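You operate a simulated robot arm through the tools that you are given. There is no shell and no other tool.

You run a simulated robot arm. Do the job below in one go: nothing can be reset, and whatever is moved stays where it is left.

TASK
Unbolt, open the door 0.5 m by remote, then lock the remote out.
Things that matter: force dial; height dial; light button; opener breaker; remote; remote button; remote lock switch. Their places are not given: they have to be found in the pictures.

Only the result counts: the job must be done as asked and must still hold three seconds after the hand-in. Knocking over, shifting, dropping, spilling or breaking anything else fails it.

THE ROBOT
A 7-joint arm with a two-finger parallel gripper, fixed in place. Base frame: the origin is at the foot of the arm, x ahead of it, y to its left, z up; the work surface is at about z = 900. Units: mm, degrees, N and s.
With the tool pointing down near the work surface it reaches from about 420 to 900 mm from the base axis. Its first joint turns from -115.0 to 115.0 degrees. Payload 3.91 kg.
The tool frame sits at the grasp point between the pads (the TCP): z along the fingers, y along the line on which they close. The tips reach 30 mm beyond it. Largest opening 110 mm; finger width 20, thickness 10; the body of the gripper, 48 by 112 mm, starts 55 mm behind the TCP.
Orientation is that of the tool frame in the base frame, as a unit quaternion [x, y, z, w]. With the fingers straight down and closing along the base's y, the tool's x points along the base's -x, its y along +y and its z along -z.

THE INTERFACE
- The arm moves only by the tool move_arm. Its argument "plan" is a list of rows, each an object (a shift or turn left out is 0, a gripper value left out holds the last) with "linear": the shift along the base's x, y, z in mm, a list of three; "rotation": the turn, a rotation vector about the base's x, y, z in degrees, a list of three; "jaw": the closure in counts, from 0 (fully open) to 255 (shut). In form: [{"linear": [tx, ty, tz], "rotation": [ax, ay, az], "jaw": jaw}, ...]. A call has 1 to 20 rows; each row shifts and turns the commanded pose from where the row before left it. Each row takes 0.2 s and may step no farther than 50 mm and 8.6 degrees from the row before; otherwise, or with a gripper value out of range, the whole call is refused. Where a pose cannot be reached the arm comes as near as it can. A force on the tool above 70 N (or 10 N above the force at the start of the call, whichever is more), or a blocked arm, ends the call early, and 0.2 s more pass. The fingers move at their own pace (about 153 mm/s each) and stop on an object; they squeeze with about 29 N. The grip force told is the motor's: it shows also when the fingers shut on nothing. Time passes only in rows, and 0.2 s behind the last, so rows that do not move let the fingers close. The reply holds the time, the measured pose of the TCP, the force on the tool along the base axes, the opening and the grip force, in the units named above and with some noise, with the torque about the TCP (base axes, N m) and any sound that the robot's microphone picked up.
- Cameras (640 x 400 px; columns grow to the right, rows downward): "scene" is fixed at [219.1, 501, 1790.3]; the picture's right is [-0.79, -0.61, 0.00], its down [-0.40, 0.52, -0.75] and it looks along [0.46, -0.59, -0.66] (base axes); focal length 252 px, centre (320, 200). "wrist" rides on the gripper at [72, 17, -103] in the tool frame; the picture's right is [-0.23, 0.97, 0.00], its down [-0.76, -0.18, -0.62] and it looks along [-0.61, -0.14, 0.78] (tool axes); focal length 222 px, centre (320, 200).
- grab_frame(camera): a new picture of that camera. It takes no simulated time.
- move_column(by): slides the trunk up (or, below 0, down) by that many mm; the arm rides with it, the base frame stays. It gives what a move gives, with no picture.
- measure_at(camera, pixels): for up to 12 pixels [column, row] of the newest picture of that camera ("zoom" is the newest enlarged one), the place [x, y, z] in the base frame of the surface seen there, good to about 2 mm. It takes no simulated time.
- close_up(camera, box): a new picture of the part [left, top, right, bottom] of that camera's present view, enlarged. It takes no simulated time.
- hand_in(): hands the job in; it is judged then, once.

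Unless the task says otherwise, let go and move clear before handing in.

The tools are called as a command line: name --argument value ..., lists and objects as JSON in quotes. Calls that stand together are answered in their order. move_arm: Moves the arm, as the interface text tells. Its arguments: {"type":"object","properties":{"plan":{"type":"array","items":{"type":"object","properties":{"linear":{"type":"array","items":{"type":"number"}},"rotation":{"type":"array","items":{"type":"number"}},"jaw":{"type":"number"}}}}},"required":["plan"]} The other tools are called the same way: move_column (by) slides the trunk up or down; grab_frame (camera) takes a picture; measure_at (camera, pixels) gives the place of the surface under pixels of a picture; close_up (camera, box) takes an enlarged picture of a part of a camera's view; hand_in () hands the job in.

At the start:

```text
t: 0.0
tcp_pos: [550.9, -70.6, 1552.9]
orientation: [-0.001, 1.0, 0.0, 0.0]
force: [0.5, 0.1, 0.0]
torque: [-0.05, -0.02, 0.06]
grip_width: 109.9
grip_force: 0.0
trunk travel left (down, up): [-900.0, 90.0]
```

scene: 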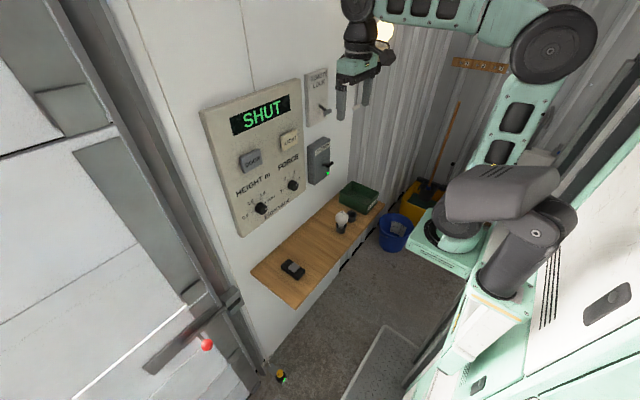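
wrist: 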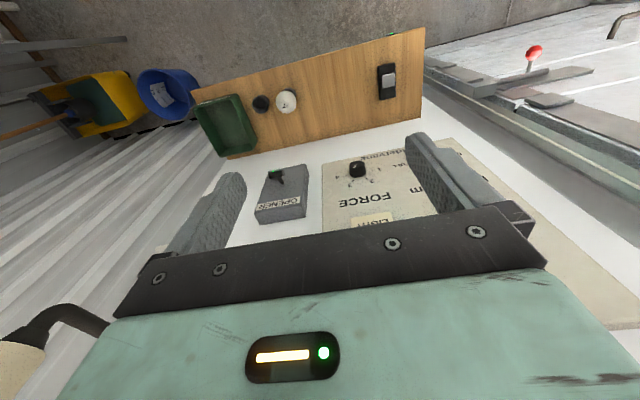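

The scene shows a wall panel (SHUT display, two buttons, two dials), a switch box at about (318,95), a breaker at about (320,160), a remote on the shelf at (292,270), and a red-knobbed bolt at (207,345). I'll enlarge these parts next.

close_up --camera "scene" --box '[190, 60, 350, 160]'

close_up --camera "scene" --box '[220, 130, 380, 230]'

close_up --camera "scene" --box '[140, 280, 300, 380]'

close_up --camera "scene" --box '[250, 180, 410, 280]'

```text
4.00 times, centred on (270, 110) of scene
```

zoom: 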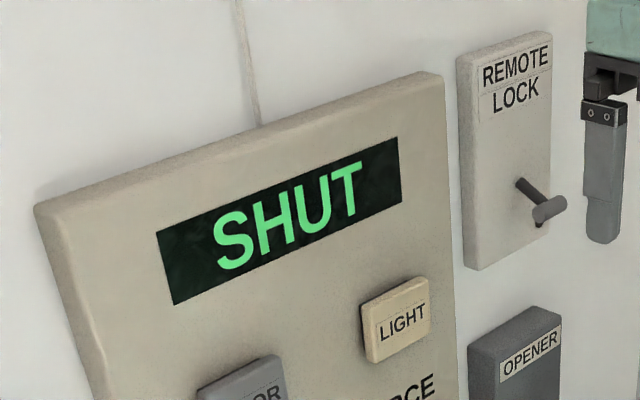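

```text
4.00 times, centred on (300, 180) of scene
```

zoom: 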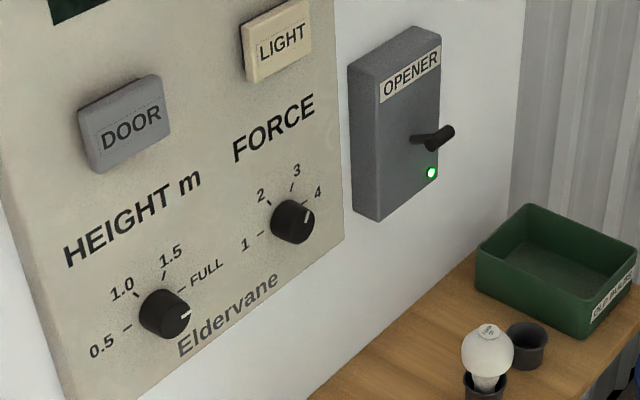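

```text
4.00 times, centred on (220, 330) of scene
```

zoom: 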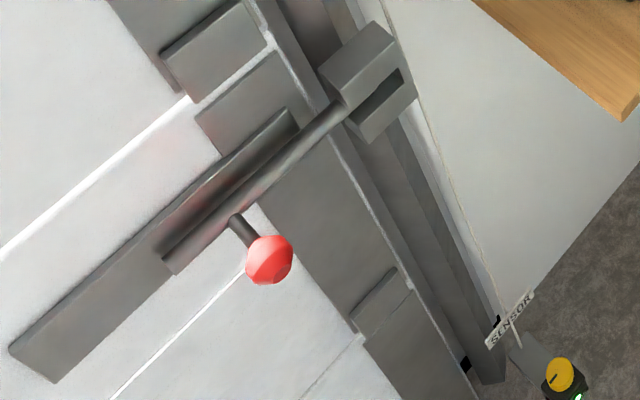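

```text
4.00 times, centred on (330, 230) of scene
```

zoom: 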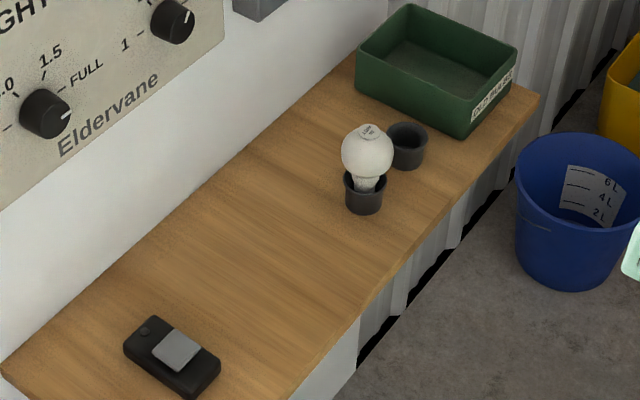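

The display reads SHUT, the breaker light is green, the height dial points near FULL and the force dial near 4. The bolt rod runs through a keeper, and its red knob is at zoom (268,260). I'll measure these parts and look at the sensor.

measure_at --camera "scene" --pixels '[[292, 269], [294, 268], [286, 263], [207, 345], [262, 208], [293, 185], [326, 110], [330, 164], [252, 161], [290, 140], [341, 218], [300, 298]]'

close_up --camera "scene" --box '[240, 340, 336, 400]'

close_up --camera "scene" --box '[270, 245, 318, 290]'

close_up --camera "scene" --box '[230, 165, 310, 215]'

close_up --camera "scene" --box '[300, 60, 348, 120]'

```text
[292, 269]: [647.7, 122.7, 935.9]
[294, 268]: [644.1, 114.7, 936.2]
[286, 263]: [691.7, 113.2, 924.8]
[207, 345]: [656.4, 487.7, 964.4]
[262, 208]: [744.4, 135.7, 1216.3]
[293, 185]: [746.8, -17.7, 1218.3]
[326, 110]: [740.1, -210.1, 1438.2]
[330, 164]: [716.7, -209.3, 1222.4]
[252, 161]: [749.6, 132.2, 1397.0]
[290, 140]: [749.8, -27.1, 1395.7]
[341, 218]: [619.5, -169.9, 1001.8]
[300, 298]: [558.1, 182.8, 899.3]
```

```text
6.67 times, centred on (288, 370) of scene
```

zoom: 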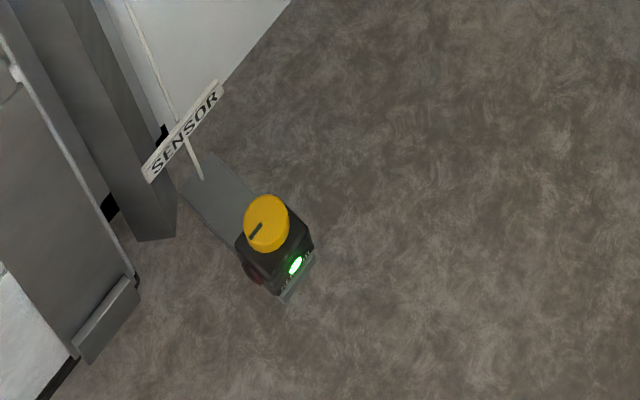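

```text
8.89 times, centred on (294, 268) of scene
```

zoom: 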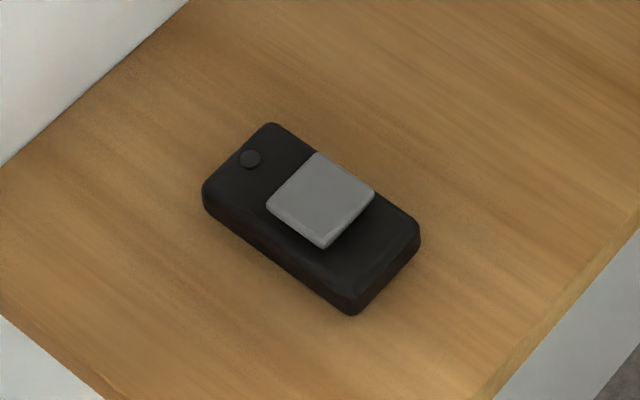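

```text
8.00 times, centred on (270, 190) of scene
```

zoom: 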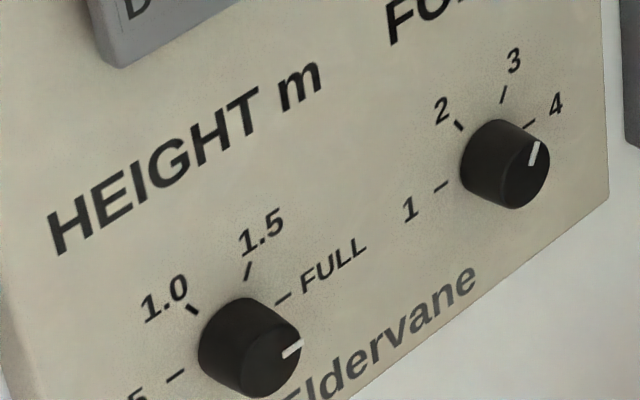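

```text
6.67 times, centred on (324, 90) of scene
```

zoom: 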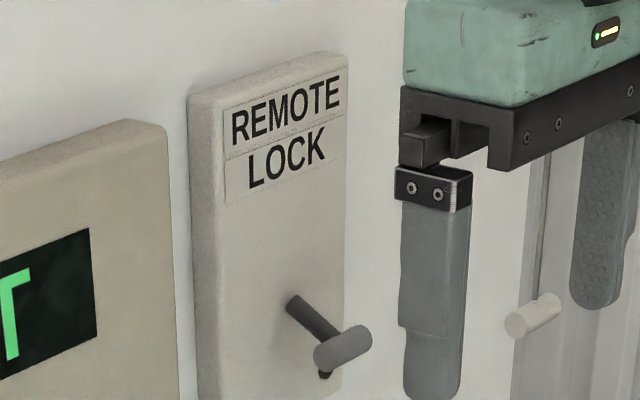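

The remote's button faces up, and both dials point near their highest marks. I'll measure the bolt, the dial ticks and the lever shapes more exactly.

close_up --camera "scene" --box '[140, 280, 260, 380]'

measure_at --camera "scene" --pixels '[[184, 344], [200, 333], [215, 317], [224, 307], [233, 298], [241, 295], [239, 302], [199, 337], [207, 345], [150, 370], [240, 288], [222, 293]]'

```text
4.00 times, centred on (200, 330) of scene
```

zoom: 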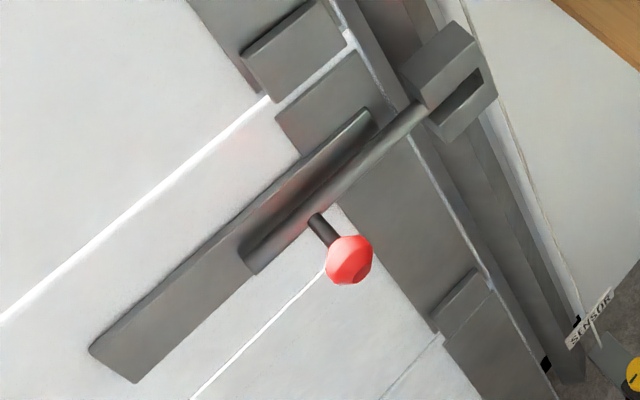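

```text
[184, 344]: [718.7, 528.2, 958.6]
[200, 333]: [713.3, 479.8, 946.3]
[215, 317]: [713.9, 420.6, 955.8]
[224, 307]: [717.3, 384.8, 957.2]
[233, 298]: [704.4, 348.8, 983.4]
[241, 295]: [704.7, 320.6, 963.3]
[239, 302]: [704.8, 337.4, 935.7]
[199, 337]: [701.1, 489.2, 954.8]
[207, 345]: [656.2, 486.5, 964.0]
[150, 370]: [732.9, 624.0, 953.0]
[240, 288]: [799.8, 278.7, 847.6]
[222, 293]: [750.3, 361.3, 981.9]
```

The bolt rod runs along y at x≈720, z≈955 into a keeper at y≈320-370, so unbolting means sliding the knob along +y. Before moving, I'll measure the dial ticks and pointers.

close_up --camera "scene" --box '[230, 170, 310, 220]'

measure_at --camera "zoom" --pixels '[[174, 336], [192, 269], [248, 230], [284, 257], [283, 313], [299, 304], [270, 315], [240, 290], [440, 146], [458, 86], [503, 54], [530, 83]]'

close_up --camera "scene" --box '[300, 130, 348, 190]'

```text
8.00 times, centred on (270, 195) of scene
```

zoom: 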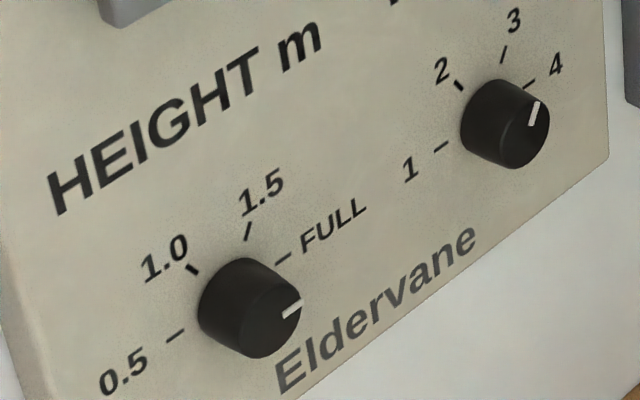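

```text
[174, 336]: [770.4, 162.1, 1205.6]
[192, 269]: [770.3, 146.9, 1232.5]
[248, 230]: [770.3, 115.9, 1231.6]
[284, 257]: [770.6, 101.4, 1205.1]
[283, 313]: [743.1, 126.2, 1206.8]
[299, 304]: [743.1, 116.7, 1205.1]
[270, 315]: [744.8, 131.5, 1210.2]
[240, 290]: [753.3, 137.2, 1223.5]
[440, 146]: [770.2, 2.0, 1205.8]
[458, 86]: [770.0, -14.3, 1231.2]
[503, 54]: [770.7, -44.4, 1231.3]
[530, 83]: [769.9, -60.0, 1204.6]
```

```text
6.67 times, centred on (324, 160) of scene
```

zoom: 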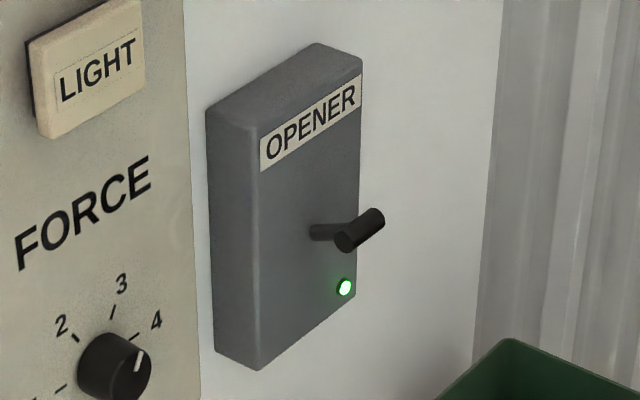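

The height ticks sit at 180°, 120°, 60° and 0° around centre (y 131.7, z 1206), and the pointer is at FULL. I'll deal with the bolt first, swinging the open gripper over to y≈487 while still high.

measure_at --camera "zoom" --pixels '[[138, 358], [136, 370], [110, 368], [320, 232], [352, 242], [372, 220], [345, 287]]'

move_arm --plan '[{"linear": [5, 46, 0], "jaw": 0}, {"linear": [5, 46, 0]}, {"linear": [5, 46, 0]}, {"linear": [5, 46, 0]}, {"linear": [5, 46, 0]}, {"linear": [5, 46, 0]}, {"linear": [5, 46, 0]}, {"linear": [5, 46, 0]}, {"linear": [5, 46, 0]}, {"linear": [5, 46, 0]}, {"linear": [5, 46, 0]}, {"linear": [0, 46, 0]}, {"linear": [0, 0, 0]}]'

```text
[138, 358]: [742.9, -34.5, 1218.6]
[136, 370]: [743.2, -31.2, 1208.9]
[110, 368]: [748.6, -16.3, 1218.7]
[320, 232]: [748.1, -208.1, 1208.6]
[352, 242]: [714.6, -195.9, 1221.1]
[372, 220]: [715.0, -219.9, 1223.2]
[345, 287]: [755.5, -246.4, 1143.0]
```

```text
t: 2.8
tcp_pos: [588.0, 333.7, 1545.2]
orientation: [-0.001, 1.0, 0.001, 0.001]
force: [-0.2, -0.5, 0.0]
torque: [-0.01, 0.05, 0.01]
grip_width: 109.9
grip_force: 0.0
out of reach, approached as far as the arm can: row 9, 10, 11, 12
trunk travel left (down, up): [-900.0, 90.0]
```

The force pointer reads about 70°, which is near 3. The arm ran out of reach at this height, so I'll lower the tool and see whether the reach grows.

move_arm --plan '[{"linear": [0, 0, -45]}, {"linear": [0, 0, -45]}, {"linear": [0, 0, -45]}, {"linear": [0, 0, -45]}, {"linear": [0, 0, -45]}, {"linear": [0, 0, -45]}, {"linear": [0, 0, 0]}]'

grab_frame --camera "scene"

```text
t: 4.4
tcp_pos: [585.1, 336.1, 1271.9]
orientation: [0.0, 1.0, -0.001, 0.0]
force: [-0.4, 0.2, 1.1]
torque: [0.0, 0.01, -0.01]
grip_width: 110.0
grip_force: 0.0
trunk travel left (down, up): [-900.0, 90.0]
```

```text
taken
```

scene: 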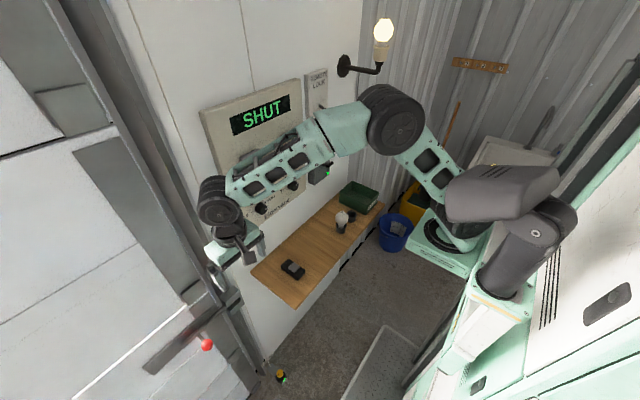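

The commanded pose was held at the point the arm reached, and the wall and panel are still clear of it. I'll carry on toward (610, 487) at this lower height.

move_arm --plan '[{"linear": [5, 40, 0]}, {"linear": [5, 40, 0]}, {"linear": [5, 40, 0]}, {"linear": [5, 31, 0]}, {"linear": [0, 0, 0]}]'

```text
t: 5.6
tcp_pos: [602.4, 475.1, 1269.1]
orientation: [-0.001, 1.0, 0.0, 0.001]
force: [0.6, 0.2, 0.1]
torque: [0.0, -0.01, 0.0]
grip_width: 110.0
grip_force: 0.0
out of reach, approached as far as the arm can: row 4
trunk travel left (down, up): [-900.0, 90.0]
```

The reach at z≈1270 is about 767 mm, so I'll lower further before going outward.

move_arm --plan '[{"linear": [0, 0, -45]}, {"linear": [0, 0, -45]}, {"linear": [0, 0, -45]}, {"linear": [0, 0, -40]}, {"linear": [15, 5, 0]}, {"linear": [15, 5, 0]}, {"linear": [15, 2, 0]}, {"linear": [15, 0, 0]}, {"linear": [0, 0, 0]}]'

grab_frame --camera "wrist"

grab_frame --camera "scene"

```text
t: 7.6
tcp_pos: [637.3, 471.4, 1094.8]
orientation: [0.0, 1.0, 0.001, 0.0]
force: [-0.6, 0.2, 0.8]
torque: [0.0, -0.02, -0.03]
grip_width: 109.9
grip_force: 0.2
out of reach, approached as far as the arm can: row 6, 7, 8
trunk travel left (down, up): [-900.0, 90.0]
```

```text
taken
```

wrist: 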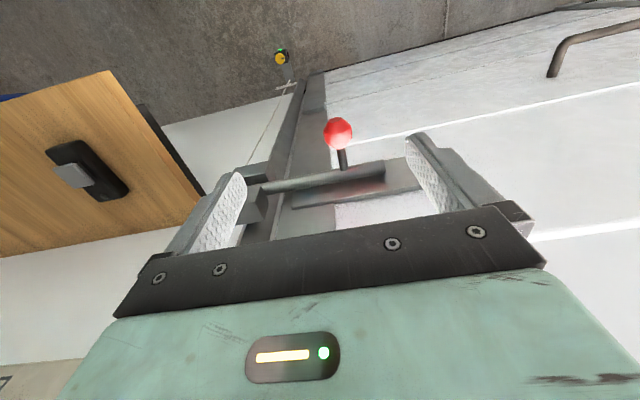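

```text
taken
```

scene: 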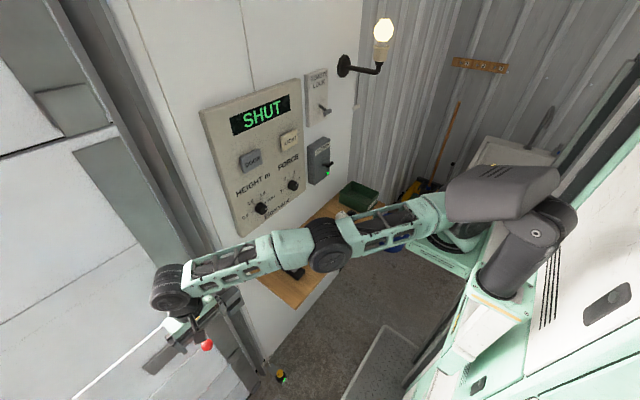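

With the tool pointing down the arm is nearly straight and falls short of the knob. I'll back off and turn the tool to point along +x, which brings the wrist closer in.

move_arm --plan '[{"linear": [-40, 0, 0]}, {"linear": [-40, 0, 0]}, {"rotation": [0, -8.2, 0]}, {"rotation": [0, -8.2, 0]}, {"rotation": [0, -8.2, 0]}, {"rotation": [0, -8.2, 0]}, {"rotation": [0, -8.2, 0]}, {"rotation": [0, -8.2, 0]}, {"rotation": [0, -8.2, 0]}, {"rotation": [0, -8.2, 0]}, {"rotation": [0, -8.2, 0]}, {"rotation": [0, -8.2, 0]}, {"rotation": [0, -8.0, 0]}, {}]'

grab_frame --camera "wrist"

grab_frame --camera "scene"

```text
t: 10.1
tcp_pos: [626.0, 447.6, 1195.5]
orientation: [0.12, 0.797, 0.03, 0.591]
force: [-0.5, -0.2, -0.2]
torque: [-0.01, -0.01, -0.01]
grip_width: 110.3
grip_force: 0.0
trunk travel left (down, up): [-900.0, 90.0]
stopped in row 12: the arm was blocked; the commanded pose is now the measured one
```

```text
taken
```

wrist: 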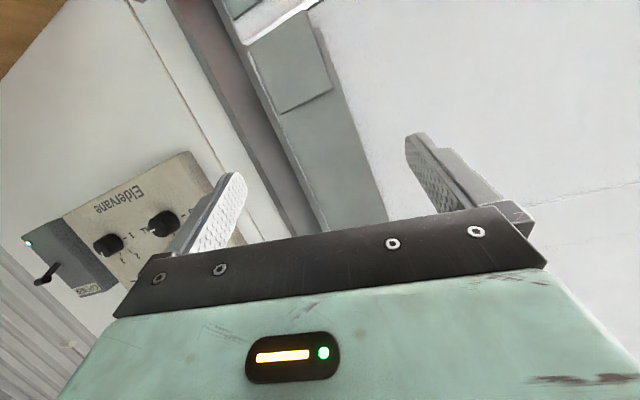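

```text
taken
```

scene: 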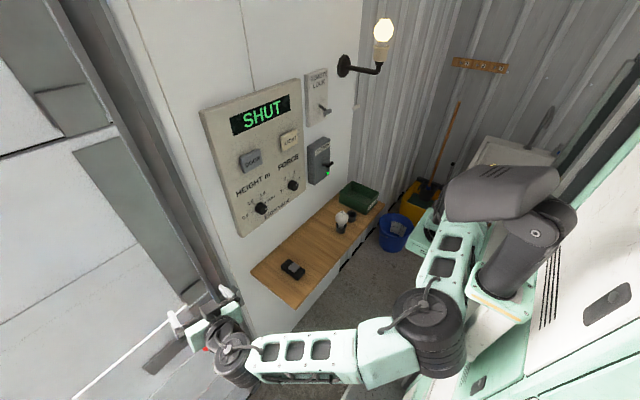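

The arm was blocked with no force on the tool, so probably a joint limit, and the tool now points about 17° below horizontal along +x. I'll measure the elbow and wrist heights before I lower the trunk.

measure_at --camera "scene" --pixels '[[430, 305], [435, 360], [300, 360], [240, 375], [235, 345], [440, 250], [375, 350], [390, 330], [200, 330], [225, 292], [207, 350], [520, 200]]'

close_up --camera "scene" --box '[140, 270, 300, 400]'

```text
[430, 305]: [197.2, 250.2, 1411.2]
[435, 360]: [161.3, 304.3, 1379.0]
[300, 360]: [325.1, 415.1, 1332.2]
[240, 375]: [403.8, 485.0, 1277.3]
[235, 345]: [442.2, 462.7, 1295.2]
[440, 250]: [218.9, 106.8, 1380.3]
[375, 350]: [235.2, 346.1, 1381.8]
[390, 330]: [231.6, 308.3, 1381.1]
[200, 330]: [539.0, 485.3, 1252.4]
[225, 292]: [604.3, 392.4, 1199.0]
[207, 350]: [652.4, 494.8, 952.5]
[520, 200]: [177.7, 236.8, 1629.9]
```

```text
3.08 times, centred on (220, 335) of scene
```

zoom: 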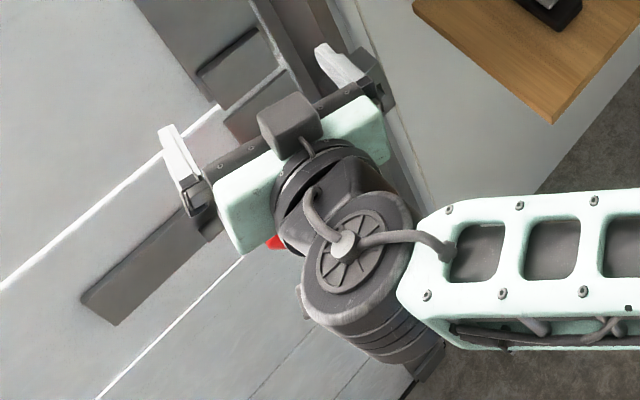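

The elbow is at z≈1400 and clear of everything. I'll pull back and center on the knob in y while still high, then lower the trunk and approach.

move_arm --plan '[{"linear": [-25, 10, 0]}, {"linear": [-25, 10, 0]}, {"linear": [-25, 10, 0]}, {"linear": [0, 9, 0]}, {}]'

```text
t: 11.5
tcp_pos: [614.4, 431.7, 1203.3]
orientation: [0.178, 0.788, -0.008, 0.589]
force: [-0.6, 1.7, -0.6]
torque: [-0.02, 0.06, -0.02]
grip_width: 110.0
grip_force: 0.2
trunk travel left (down, up): [-900.0, 90.0]
stopped in row 5: the arm was blocked; the commanded pose is now the measured one
```

The arm is jammed against a joint limit, because with the shoulder high the wrist must bend too far. I'll pitch the tool back down, raise it, and turn it level up there, then use the trunk to bring it down.

move_arm --plan '[{"rotation": [0, 8, 0]}, {"rotation": [0, 8, 0]}, {"rotation": [0, 8, 0]}, {"rotation": [0, 8, 0]}, {"rotation": [0, 8, 0]}, {}]'

```text
t: 12.2
tcp_pos: [573.9, 418.9, 1107.3]
orientation: [0.105, 0.858, -0.104, 0.492]
force: [-1.5, -0.3, -0.6]
torque: [0.01, -0.04, -0.01]
grip_width: 109.9
grip_force: 0.1
trunk travel left (down, up): [-900.0, 90.0]
stopped in row 3: the arm was blocked; the commanded pose is now the measured one
```

The tool moved but stopped again. I'll check the pictures for what is blocking it.

grab_frame --camera "scene"

grab_frame --camera "wrist"

```text
taken
```

scene: 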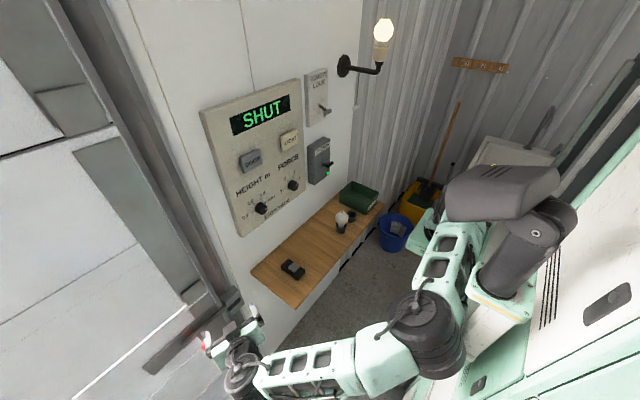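

```text
taken
```

wrist: 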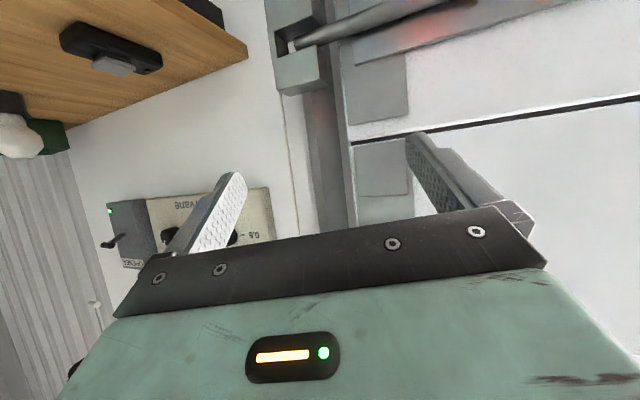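

The arm is free but folded sideways. I'll raise it gently from here and watch the response.

move_arm --plan '[{"linear": [-20, 0, 20]}, {"linear": [-20, 0, 20]}, {"linear": [-20, 0, 20]}, {"linear": [-20, 0, 20]}, {}]'

```text
t: 13.1
tcp_pos: [590.1, 352.2, 1121.2]
orientation: [0.137, 0.831, -0.188, 0.505]
force: [0.9, 1.0, 0.4]
torque: [0.0, -0.03, 0.01]
grip_width: 110.0
grip_force: 0.1
trunk travel left (down, up): [-900.0, 90.0]
stopped in row 4: the arm was blocked; the commanded pose is now the measured one
```

The arm drifts in a direction I didn't command, so something is limiting it. I'll measure the grey structure around (500,190)–(540,300) to see whether it's part of the arm or an obstacle.

grab_frame --camera "scene"

measure_at --camera "scene" --pixels '[[470, 190], [520, 180], [550, 205], [520, 245], [500, 290], [500, 330], [460, 240], [440, 270], [425, 300], [440, 340], [410, 330], [480, 270]]'

close_up --camera "scene" --box '[340, 140, 640, 400]'

```text
taken
```

scene: 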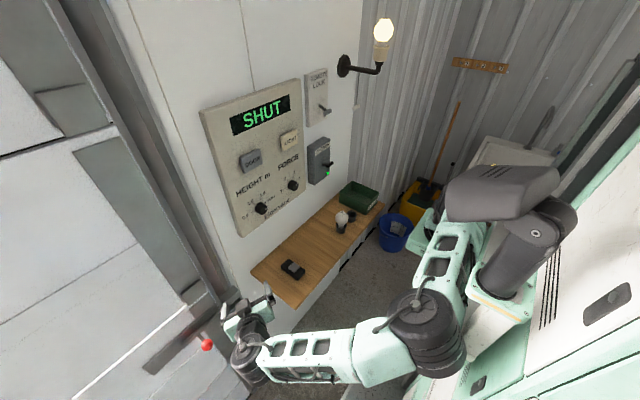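

```text
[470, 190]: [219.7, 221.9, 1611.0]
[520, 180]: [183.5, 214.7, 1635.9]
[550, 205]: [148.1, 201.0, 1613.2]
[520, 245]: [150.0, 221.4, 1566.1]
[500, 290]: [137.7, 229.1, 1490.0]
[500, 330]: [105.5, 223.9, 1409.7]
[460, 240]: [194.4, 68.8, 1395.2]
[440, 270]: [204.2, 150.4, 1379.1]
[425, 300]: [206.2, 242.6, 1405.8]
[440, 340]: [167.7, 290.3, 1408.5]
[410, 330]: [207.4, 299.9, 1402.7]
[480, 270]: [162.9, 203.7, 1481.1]
```

```text
1.54 times, centred on (490, 270) of scene
```

zoom: 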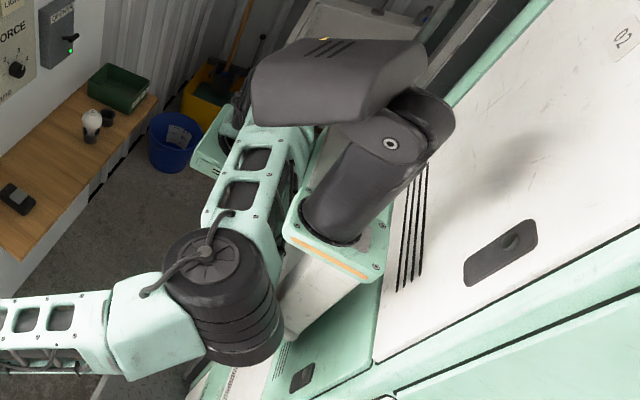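

The grey thing is a fixed head on a post at about (140,225,1490), and the elbow at (190,270,1400) is pressed against that post. I'll move the tool forward and toward -y so the elbow swings away from it.

move_arm --plan '[{"linear": [8, -30, 0]}, {"linear": [8, -30, 0]}, {"linear": [5, -30, 0]}, {}]'

grab_frame --camera "scene"

```text
t: 14.3
tcp_pos: [630.0, 235.1, 1120.7]
orientation: [0.157, 0.824, -0.21, 0.503]
force: [-0.2, 0.2, 0.6]
torque: [-0.03, 0.01, 0.03]
grip_width: 110.0
grip_force: 0.1
trunk travel left (down, up): [-900.0, 90.0]
stopped in row 4: the arm was blocked; the commanded pose is now the measured one
```

```text
taken
```

scene: 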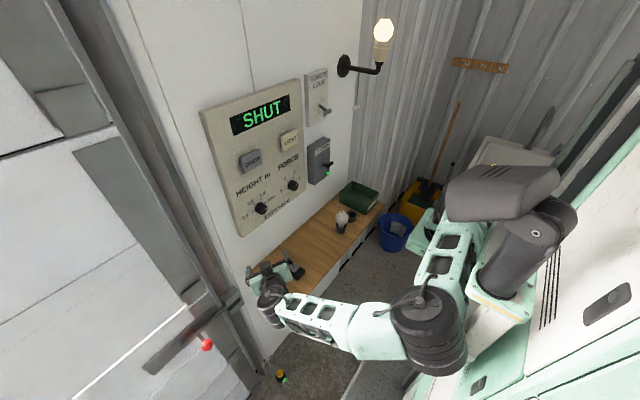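

The elbow is still against the post. I'll measure where the upper arm is mounted so I can pick a direction that frees it.

close_up --camera "scene" --box '[380, 160, 560, 400]'

measure_at --camera "scene" --pixels '[[420, 215], [430, 225], [422, 240], [445, 222], [465, 225], [480, 230], [440, 250], [425, 300], [455, 300], [450, 360], [470, 350], [405, 380]]'

```text
1.67 times, centred on (470, 280) of scene
```

zoom: 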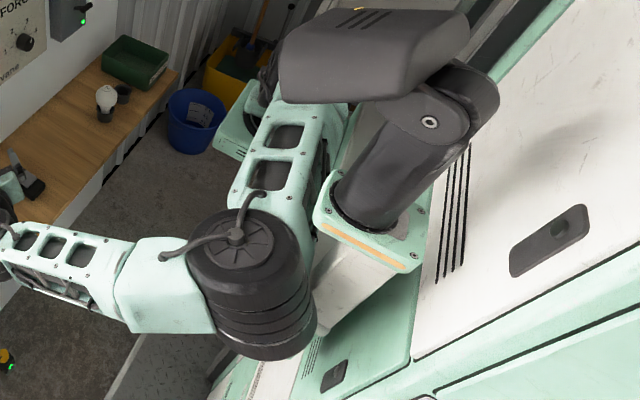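

```text
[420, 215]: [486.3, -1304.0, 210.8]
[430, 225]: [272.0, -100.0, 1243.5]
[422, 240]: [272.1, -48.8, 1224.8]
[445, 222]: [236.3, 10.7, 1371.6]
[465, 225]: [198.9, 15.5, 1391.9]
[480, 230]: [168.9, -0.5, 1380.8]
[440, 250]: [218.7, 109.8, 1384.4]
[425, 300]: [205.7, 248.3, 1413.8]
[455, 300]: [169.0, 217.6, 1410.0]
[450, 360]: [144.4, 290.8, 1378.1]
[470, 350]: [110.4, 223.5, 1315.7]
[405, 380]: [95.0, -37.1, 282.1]
```

The upper arm runs along +y with the elbow pinned on the head post. Turning the tool back to straight down while moving toward -y should lengthen the reach and rotate the shoulder away from it.

move_arm --plan '[{"linear": [2, -12, 6], "rotation": [2.85, 6.81, 2.12]}, {"linear": [2, -12, 6], "rotation": [2.85, 6.81, 2.12]}, {"linear": [2, -12, 6], "rotation": [2.85, 6.81, 2.12]}, {"linear": [2, -12, 6], "rotation": [2.85, 6.81, 2.12]}, {"linear": [2, -12, 6], "rotation": [2.85, 6.81, 2.12]}, {"linear": [2, -12, 6], "rotation": [2.85, 6.81, 2.12]}, {"linear": [2, -12, 6], "rotation": [2.85, 6.81, 2.12]}, {"linear": [2, -12, 6], "rotation": [2.85, 6.81, 2.12]}, {"linear": [2, -12, 6], "rotation": [2.85, 6.81, 2.12]}, {}]'

grab_frame --camera "scene"

```text
t: 16.5
tcp_pos: [648.1, 130.9, 1176.6]
orientation: [0.001, 1.0, 0.006, 0.0]
force: [-0.6, -0.2, 0.7]
torque: [0.02, 0.02, 0.02]
grip_width: 110.0
grip_force: 0.0
trunk travel left (down, up): [-900.0, 90.0]
```

```text
taken
```

scene: 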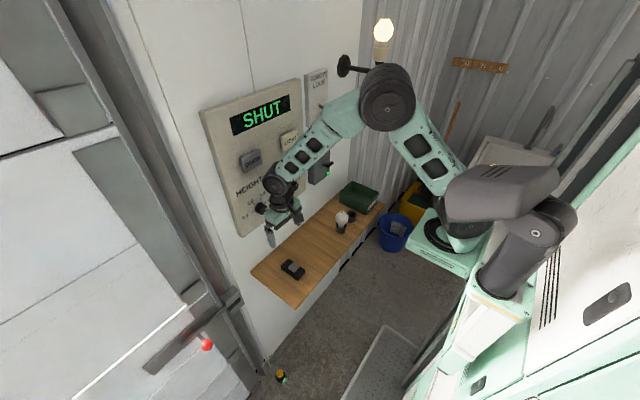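

The arm is free again, with the elbow up and the tool straight down at (648,131,1177). I'll measure the shoulder base now that it's visible.

measure_at --camera "scene" --pixels '[[440, 240], [425, 240], [450, 265], [470, 275], [430, 218], [455, 225], [388, 100], [420, 150], [365, 105], [280, 185]]'

close_up --camera "scene" --box '[380, 170, 540, 330]'

```text
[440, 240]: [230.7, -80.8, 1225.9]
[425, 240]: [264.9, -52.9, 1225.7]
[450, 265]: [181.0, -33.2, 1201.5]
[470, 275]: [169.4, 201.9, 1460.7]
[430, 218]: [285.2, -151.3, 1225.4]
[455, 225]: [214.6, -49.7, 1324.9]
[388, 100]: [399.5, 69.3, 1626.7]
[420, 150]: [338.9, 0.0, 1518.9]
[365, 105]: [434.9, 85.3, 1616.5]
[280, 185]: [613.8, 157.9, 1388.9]
```

```text
2.50 times, centred on (460, 250) of scene
```

zoom: 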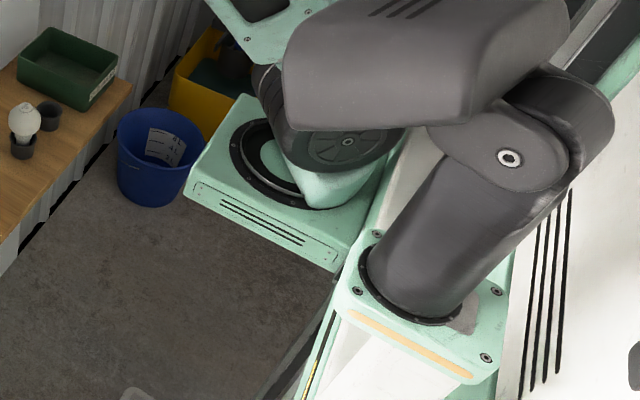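

The arm is mounted on a plate at z≈1225, near (200,-80). I'll raise the tool to about z=1500 and pitch it level there, where the forearm slopes less and the wrist should stay within its limits.

measure_at --camera "scene" --pixels '[[384, 28], [378, 70], [345, 66], [384, 45]]'

move_arm --plan '[{"linear": [-15, 0, 45]}, {"linear": [-15, 0, 45]}, {"linear": [-15, 0, 45]}, {"linear": [-15, 0, 45]}, {"linear": [-10, 0, 45]}, {"linear": [-10, 0, 45]}, {"linear": [0, 0, 45]}, {}]'

```text
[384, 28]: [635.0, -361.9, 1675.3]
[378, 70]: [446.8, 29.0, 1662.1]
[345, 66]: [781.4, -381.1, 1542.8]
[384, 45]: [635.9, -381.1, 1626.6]
```

```text
t: 18.3
tcp_pos: [567.0, 130.6, 1492.7]
orientation: [0.0, 1.0, 0.004, 0.0]
force: [0.6, -0.4, 0.3]
torque: [-0.01, 0.02, -0.01]
grip_width: 109.9
grip_force: 0.0
trunk travel left (down, up): [-900.0, 90.0]
```

move_arm --plan '[{"linear": [12, 0, 0], "rotation": [0, -8.2, 0]}, {"linear": [12, 0, 0], "rotation": [0, -8.2, 0]}, {"linear": [12, 0, 0], "rotation": [0, -8.2, 0]}, {"linear": [12, 0, 0], "rotation": [0, -8.2, 0]}, {"linear": [12, 0, 0], "rotation": [0, -8.2, 0]}, {"linear": [12, 0, 0], "rotation": [0, -8.2, 0]}, {}]'

grab_frame --camera "scene"

```text
t: 19.9
tcp_pos: [640.3, 132.3, 1490.2]
orientation: [-0.001, 0.909, 0.005, 0.417]
force: [-1.1, -1.3, -0.3]
torque: [0.01, 0.0, -0.03]
grip_width: 110.2
grip_force: 0.2
trunk travel left (down, up): [-900.0, 90.0]
```

```text
taken
```

scene: 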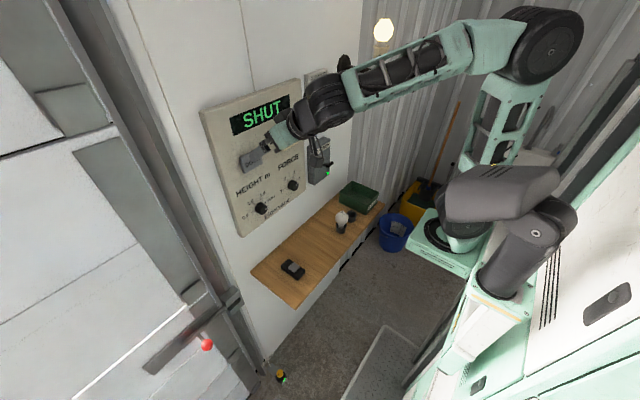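

That followed cleanly, and the tool is now 49° up from straight down. I'll continue to level.

move_arm --plan '[{"linear": [5, 0, 0], "rotation": [0, -8.2, 0]}, {"linear": [5, 0, 0], "rotation": [0, -8.2, 0]}, {"linear": [5, 0, 0], "rotation": [0, -8.2, 0]}, {"linear": [0, 0, 0], "rotation": [0, -8.2, 0]}, {"linear": [0, 0, 0], "rotation": [0, -7.8, 0]}, {}]'

grab_frame --camera "scene"

grab_frame --camera "wrist"

```text
t: 21.3
tcp_pos: [653.8, 131.2, 1489.7]
orientation: [-0.004, 0.708, 0.005, 0.706]
force: [-0.6, 0.5, 0.4]
torque: [0.01, 0.01, 0.01]
grip_width: 110.0
grip_force: 0.0
trunk travel left (down, up): [-900.0, 90.0]
```

```text
taken
```

scene: 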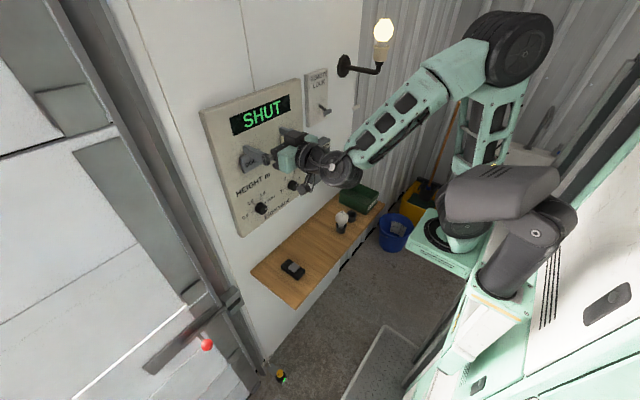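

```text
taken
```

wrist: 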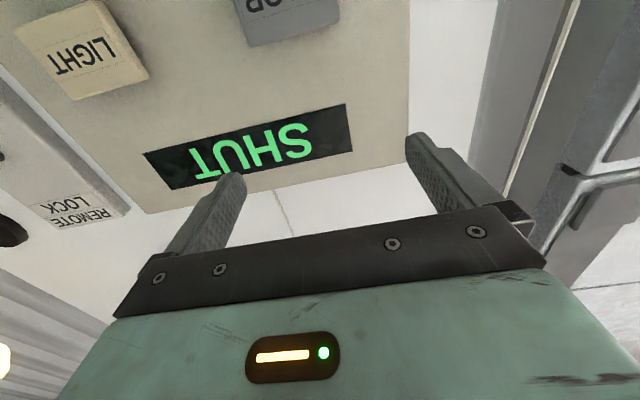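

The tool is level with the elbow up, at (654,131,1490), directly in line with the height dial's y. I'll set that dial now while lined up, lowering the trunk 284 mm to the dial's height.

move_column --by -284

grab_frame --camera "scene"

grab_frame --camera "wrist"

```text
t: 24.2
tcp_pos: [655.0, 132.4, 1206.4]
orientation: [-0.004, 0.709, 0.005, 0.705]
force: [-0.7, -0.1, -0.6]
torque: [0.01, 0.03, -0.03]
grip_width: 109.8
grip_force: 0.1
trunk travel left (down, up): [-616.0, 374.0]
```

```text
taken
```

scene: 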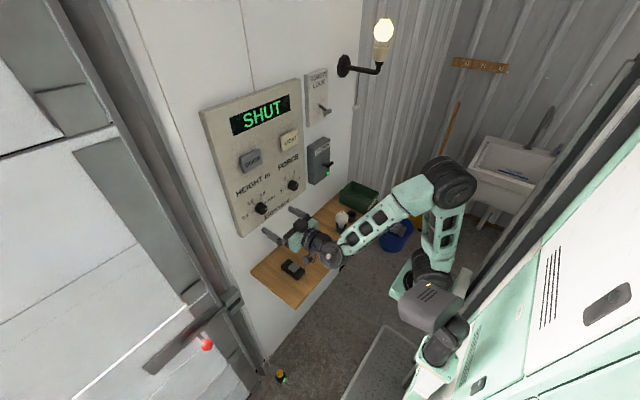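

```text
taken
```

wrist: 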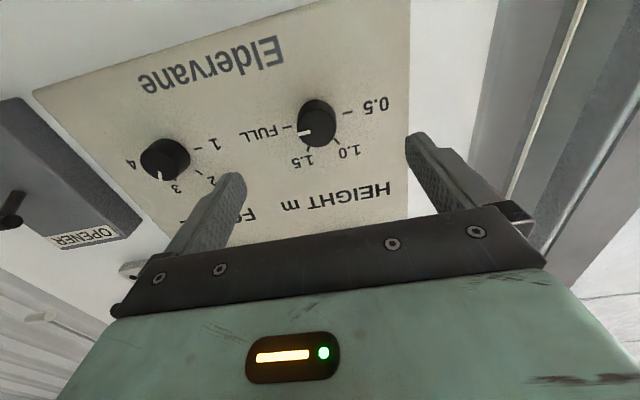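

The head rides with the trunk, and the wrist view shows the height dial at (317,122) with its pointer toward FULL. I'll measure its face and try rolling the tool +90° in free space.

measure_at --camera "wrist" --pixels '[[302, 133], [311, 131], [322, 140], [334, 128], [318, 108], [300, 120], [322, 128]]'

move_arm --plan '[{"rotation": [8.2, 0, 0]}, {"rotation": [8.2, 0, 0]}, {"rotation": [8.2, 0, 0]}, {"rotation": [8.2, 0, 0]}, {"rotation": [8.2, 0, 0]}, {"rotation": [8.2, 0, 0]}, {"rotation": [8.2, 0, 0]}, {"rotation": [8.2, 0, 0]}, {"rotation": [8.2, 0, 0]}, {"rotation": [8.2, 0, 0]}, {"rotation": [8.0, 0, 0]}, {}]'

grab_frame --camera "scene"

grab_frame --camera "wrist"

```text
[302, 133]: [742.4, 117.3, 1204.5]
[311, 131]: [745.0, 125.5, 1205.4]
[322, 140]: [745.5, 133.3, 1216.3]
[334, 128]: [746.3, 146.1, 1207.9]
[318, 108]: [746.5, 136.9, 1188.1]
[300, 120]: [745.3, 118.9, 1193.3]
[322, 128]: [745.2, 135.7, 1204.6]
```

```text
t: 26.8
tcp_pos: [672.0, 131.9, 1207.6]
orientation: [0.496, 0.499, 0.506, 0.5]
force: [0.0, -0.1, 1.1]
torque: [0.02, -0.02, -0.02]
grip_width: 109.9
grip_force: 0.1
out of reach, approached as far as the arm can: row 4, 11
trunk travel left (down, up): [-616.0, 374.0]
```

```text
taken
```

scene: 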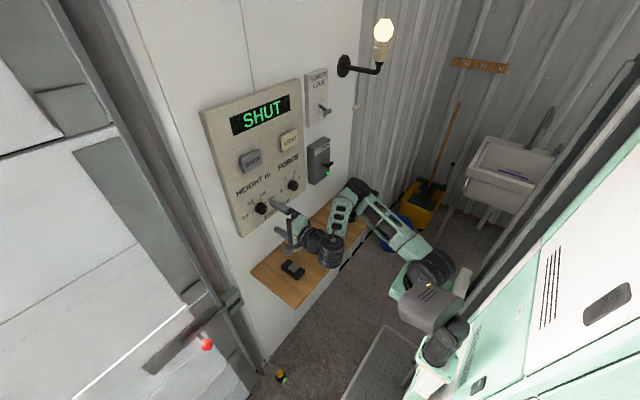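

```text
taken
```

wrist: 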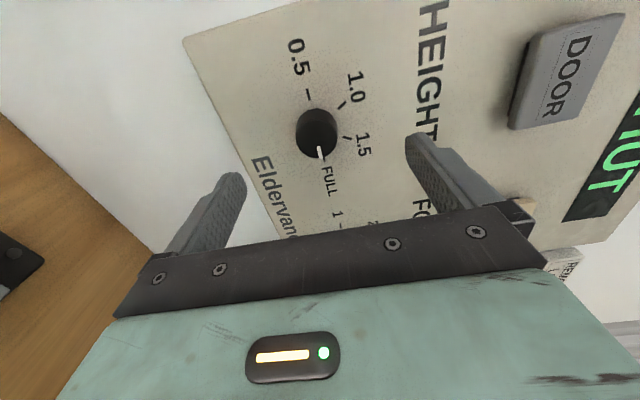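

The roll was reached, but the elbow swung to the -y side over the shelf, at about (345,205). I'll check its clearance from the bulb before I roll back.

measure_at --camera "scene" --pixels '[[357, 188], [340, 210], [345, 225], [365, 205], [330, 245], [375, 215], [332, 212]]'

close_up --camera "scene" --box '[270, 160, 470, 285]'

```text
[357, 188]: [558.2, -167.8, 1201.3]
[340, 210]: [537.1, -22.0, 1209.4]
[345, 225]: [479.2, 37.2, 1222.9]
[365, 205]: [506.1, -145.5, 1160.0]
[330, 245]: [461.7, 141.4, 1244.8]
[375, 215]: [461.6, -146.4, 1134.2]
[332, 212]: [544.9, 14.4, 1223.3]
```

```text
3.20 times, centred on (370, 222) of scene
```

zoom: 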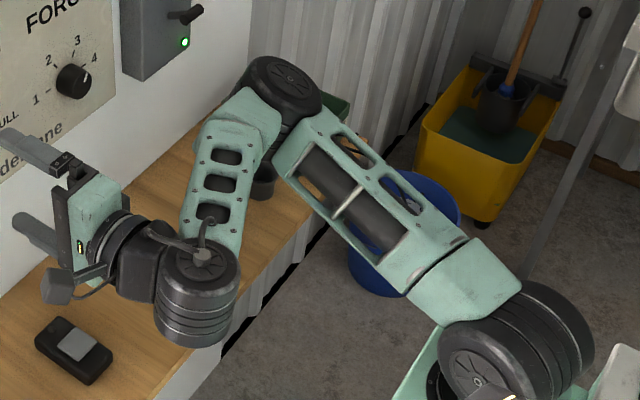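

The elbow is at z≈1160, well clear of the bulb top (~1000). The positive roll hit a joint limit, so the negative direction should have room. I'll roll back to 0 and check that the elbow comes up again.

move_arm --plan '[{"linear": [-5, 0, 0], "rotation": [-8.2, 0, 0]}, {"linear": [-5, 0, 0], "rotation": [-8.2, 0, 0]}, {"linear": [-5, 0, 0], "rotation": [-8.2, 0, 0]}, {"rotation": [-8.2, 0, 0]}, {"rotation": [-8.2, 0, 0]}, {"rotation": [-8.2, 0, 0]}, {"rotation": [-8.2, 0, 0]}, {"rotation": [-8.2, 0, 0]}, {"rotation": [-8.2, 0, 0]}, {"rotation": [-8.2, 0, 0]}, {"rotation": [-8.0, 0, 0]}, {}]'

grab_frame --camera "scene"

```text
t: 29.4
tcp_pos: [657.2, 131.2, 1207.6]
orientation: [-0.003, 0.709, 0.003, 0.705]
force: [-0.1, -0.6, -0.3]
torque: [-0.02, -0.03, 0.0]
grip_width: 110.1
grip_force: 0.1
trunk travel left (down, up): [-616.0, 374.0]
```

```text
taken
```

scene: 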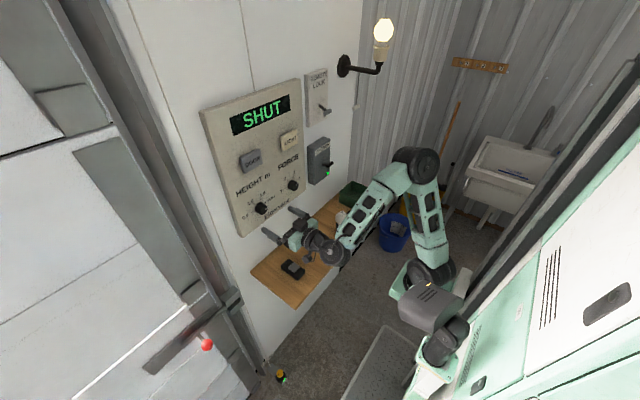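

The elbow is back up. I'll dry-run the negative roll here before touching the dial.

move_arm --plan '[{"rotation": [-8.2, 0, 0]}, {"rotation": [-8.2, 0, 0]}, {"rotation": [-8.2, 0, 0]}, {"rotation": [-8.2, 0, 0]}, {"rotation": [-8.2, 0, 0]}, {"rotation": [-8.2, 0, 0]}, {"rotation": [-8.2, 0, 0]}, {"rotation": [-8.2, 0, 0]}, {"rotation": [-8.2, 0, 0]}, {"rotation": [-8.2, 0, 0]}, {"rotation": [-8.0, 0, 0]}, {}]'

grab_frame --camera "scene"

```text
t: 32.0
tcp_pos: [656.3, 131.2, 1208.5]
orientation: [-0.502, 0.504, -0.499, 0.495]
force: [-0.5, 1.0, 0.8]
torque: [0.02, -0.03, -0.01]
grip_width: 110.0
grip_force: 0.0
trunk travel left (down, up): [-616.0, 374.0]
```

```text
taken
```

scene: 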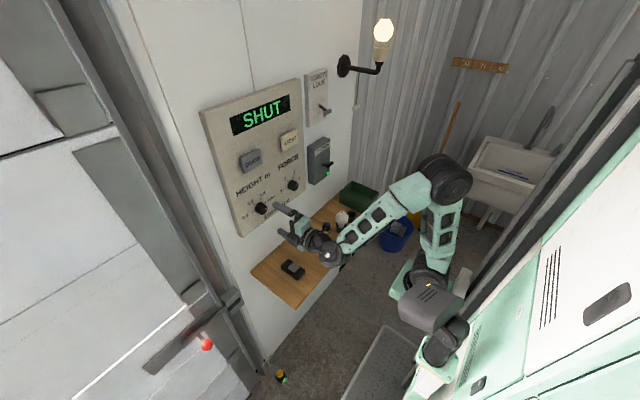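

The -90° roll stayed clean. I'll continue to -180° to confirm the range.

move_arm --plan '[{"rotation": [-8.2, 0, 0]}, {"rotation": [-8.2, 0, 0]}, {"rotation": [-8.2, 0, 0]}, {"rotation": [-8.2, 0, 0]}, {"rotation": [-8.2, 0, 0]}, {"rotation": [-8.2, 0, 0]}, {"rotation": [-8.2, 0, 0]}, {"rotation": [-8.2, 0, 0]}, {"rotation": [-8.2, 0, 0]}, {"rotation": [-8.2, 0, 0]}, {"rotation": [-8.0, 0, 0]}, {}]'

grab_frame --camera "scene"

grab_frame --camera "wrist"

```text
t: 34.6
tcp_pos: [657.6, 131.1, 1206.7]
orientation: [0.706, -0.002, 0.708, 0.003]
force: [0.0, 0.0, -0.2]
torque: [-0.02, 0.0, 0.01]
grip_width: 110.0
grip_force: 0.1
trunk travel left (down, up): [-616.0, 374.0]
```

```text
taken
```

scene: 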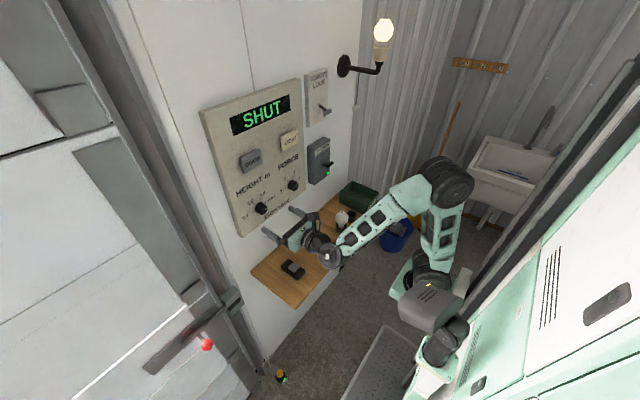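

```text
taken
```

wrist: 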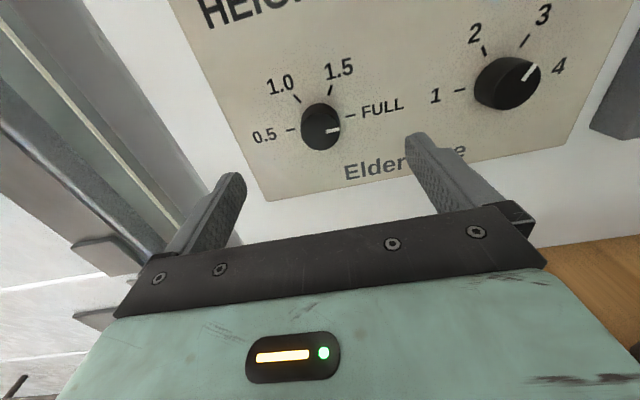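

The full -180° works, and from here the wrist camera sees the panel upright. I'll take a precise look at both pointers before rolling back.

close_up --camera "wrist" --box '[420, 0, 580, 120]'

measure_at --camera "zoom" --pixels '[[462, 263], [435, 305], [260, 180], [420, 160], [560, 280], [150, 360], [330, 300], [360, 420], [480, 300]]'

```text
3.33 times, centred on (500, 60) of wrist
```

zoom: 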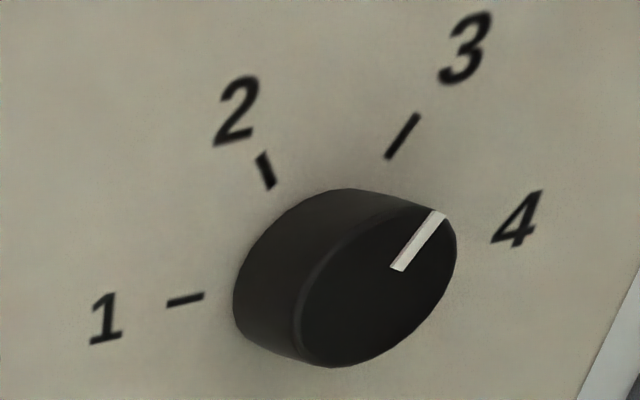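

```text
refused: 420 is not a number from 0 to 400
```

The force pointer is parallel to tick 3, so force is set at 3 and I'll leave it. Now I'll roll back to 0 for the grip.

move_arm --plan '[{"rotation": [8.5, 0, 0]}, {"rotation": [8.5, 0, 0]}, {"rotation": [8.5, 0, 0]}, {"rotation": [8.5, 0, 0]}, {"rotation": [8.5, 0, 0]}, {"rotation": [8.5, 0, 0]}, {"rotation": [8.5, 0, 0]}, {"rotation": [8.5, 0, 0]}, {"rotation": [8.5, 0, 0]}, {"rotation": [8.5, 0, 0]}, {"rotation": [8.5, 0, 0]}, {"rotation": [8.5, 0, 0]}, {"rotation": [8.5, 0, 0]}, {"rotation": [8.5, 0, 0]}, {"rotation": [8.5, 0, 0]}, {"rotation": [8.5, 0, 0]}, {"rotation": [8.5, 0, 0]}, {"rotation": [8.5, 0, 0]}, {"rotation": [8.5, 0, 0]}, {"rotation": [8.5, 0, 0]}]'

move_arm --plan '[{"rotation": [8.5, 0, 0]}, {}]'

```text
t: 38.8
tcp_pos: [657.0, 130.7, 1207.4]
orientation: [-0.064, 0.706, -0.056, 0.703]
force: [-0.3, -0.6, 0.0]
torque: [0.01, 0.02, 0.01]
grip_width: 109.9
grip_force: 0.1
trunk travel left (down, up): [-616.0, 374.0]
```

```text
t: 39.4
tcp_pos: [657.6, 131.3, 1208.7]
orientation: [-0.013, 0.709, -0.004, 0.706]
force: [-0.1, 0.3, 0.3]
torque: [0.01, 0.0, -0.01]
grip_width: 110.2
grip_force: 0.1
trunk travel left (down, up): [-616.0, 374.0]
```

I'm lined up with the dial, so I'll advance to x≈733 and close on it.

move_arm --plan '[{"linear": [25, 0, -1], "jaw": 100}, {"linear": [25, 0, -1]}, {"linear": [15, 0, 0]}, {"linear": [11, 0, 0]}, {}]'

grab_frame --camera "scene"

grab_frame --camera "wrist"

```text
t: 40.6
tcp_pos: [731.5, 129.7, 1206.0]
orientation: [-0.013, 0.709, -0.006, 0.706]
force: [1.3, 0.5, -0.3]
torque: [0.0, -0.02, 0.0]
grip_width: 66.9
grip_force: 0.0
trunk travel left (down, up): [-616.0, 374.0]
```

```text
taken
```

scene: 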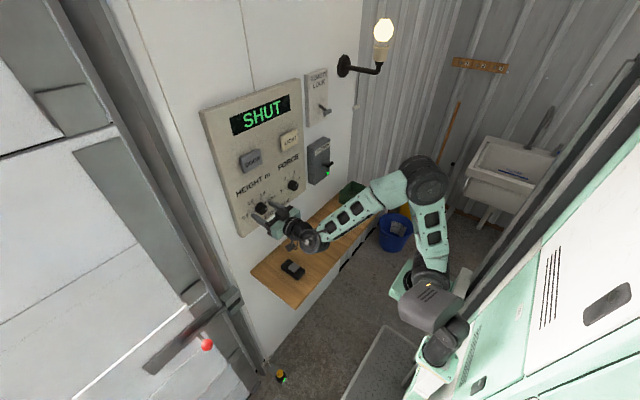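

```text
taken
```

wrist: 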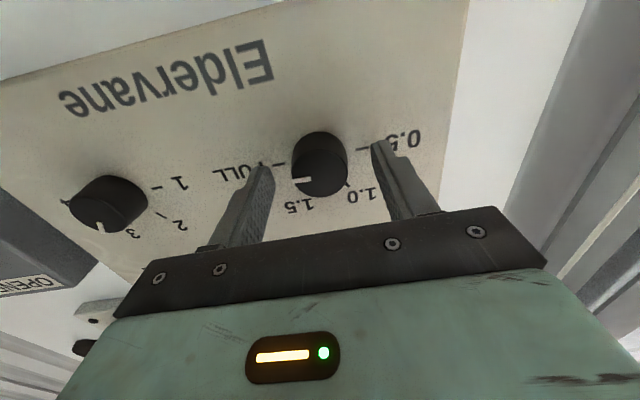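

The fingers straddle the dial, so I'll nudge +2 in y and close.

move_arm --plan '[{"linear": [0, 1.5, 0]}, {"jaw": 255}, {}, {}]'

```text
t: 41.6
tcp_pos: [732.0, 130.5, 1206.4]
orientation: [-0.01, 0.708, -0.006, 0.706]
force: [-1.3, -11.3, -0.3]
torque: [0.03, -0.15, -0.54]
grip_width: 36.5
grip_force: 44.9
trunk travel left (down, up): [-616.0, 374.0]
```

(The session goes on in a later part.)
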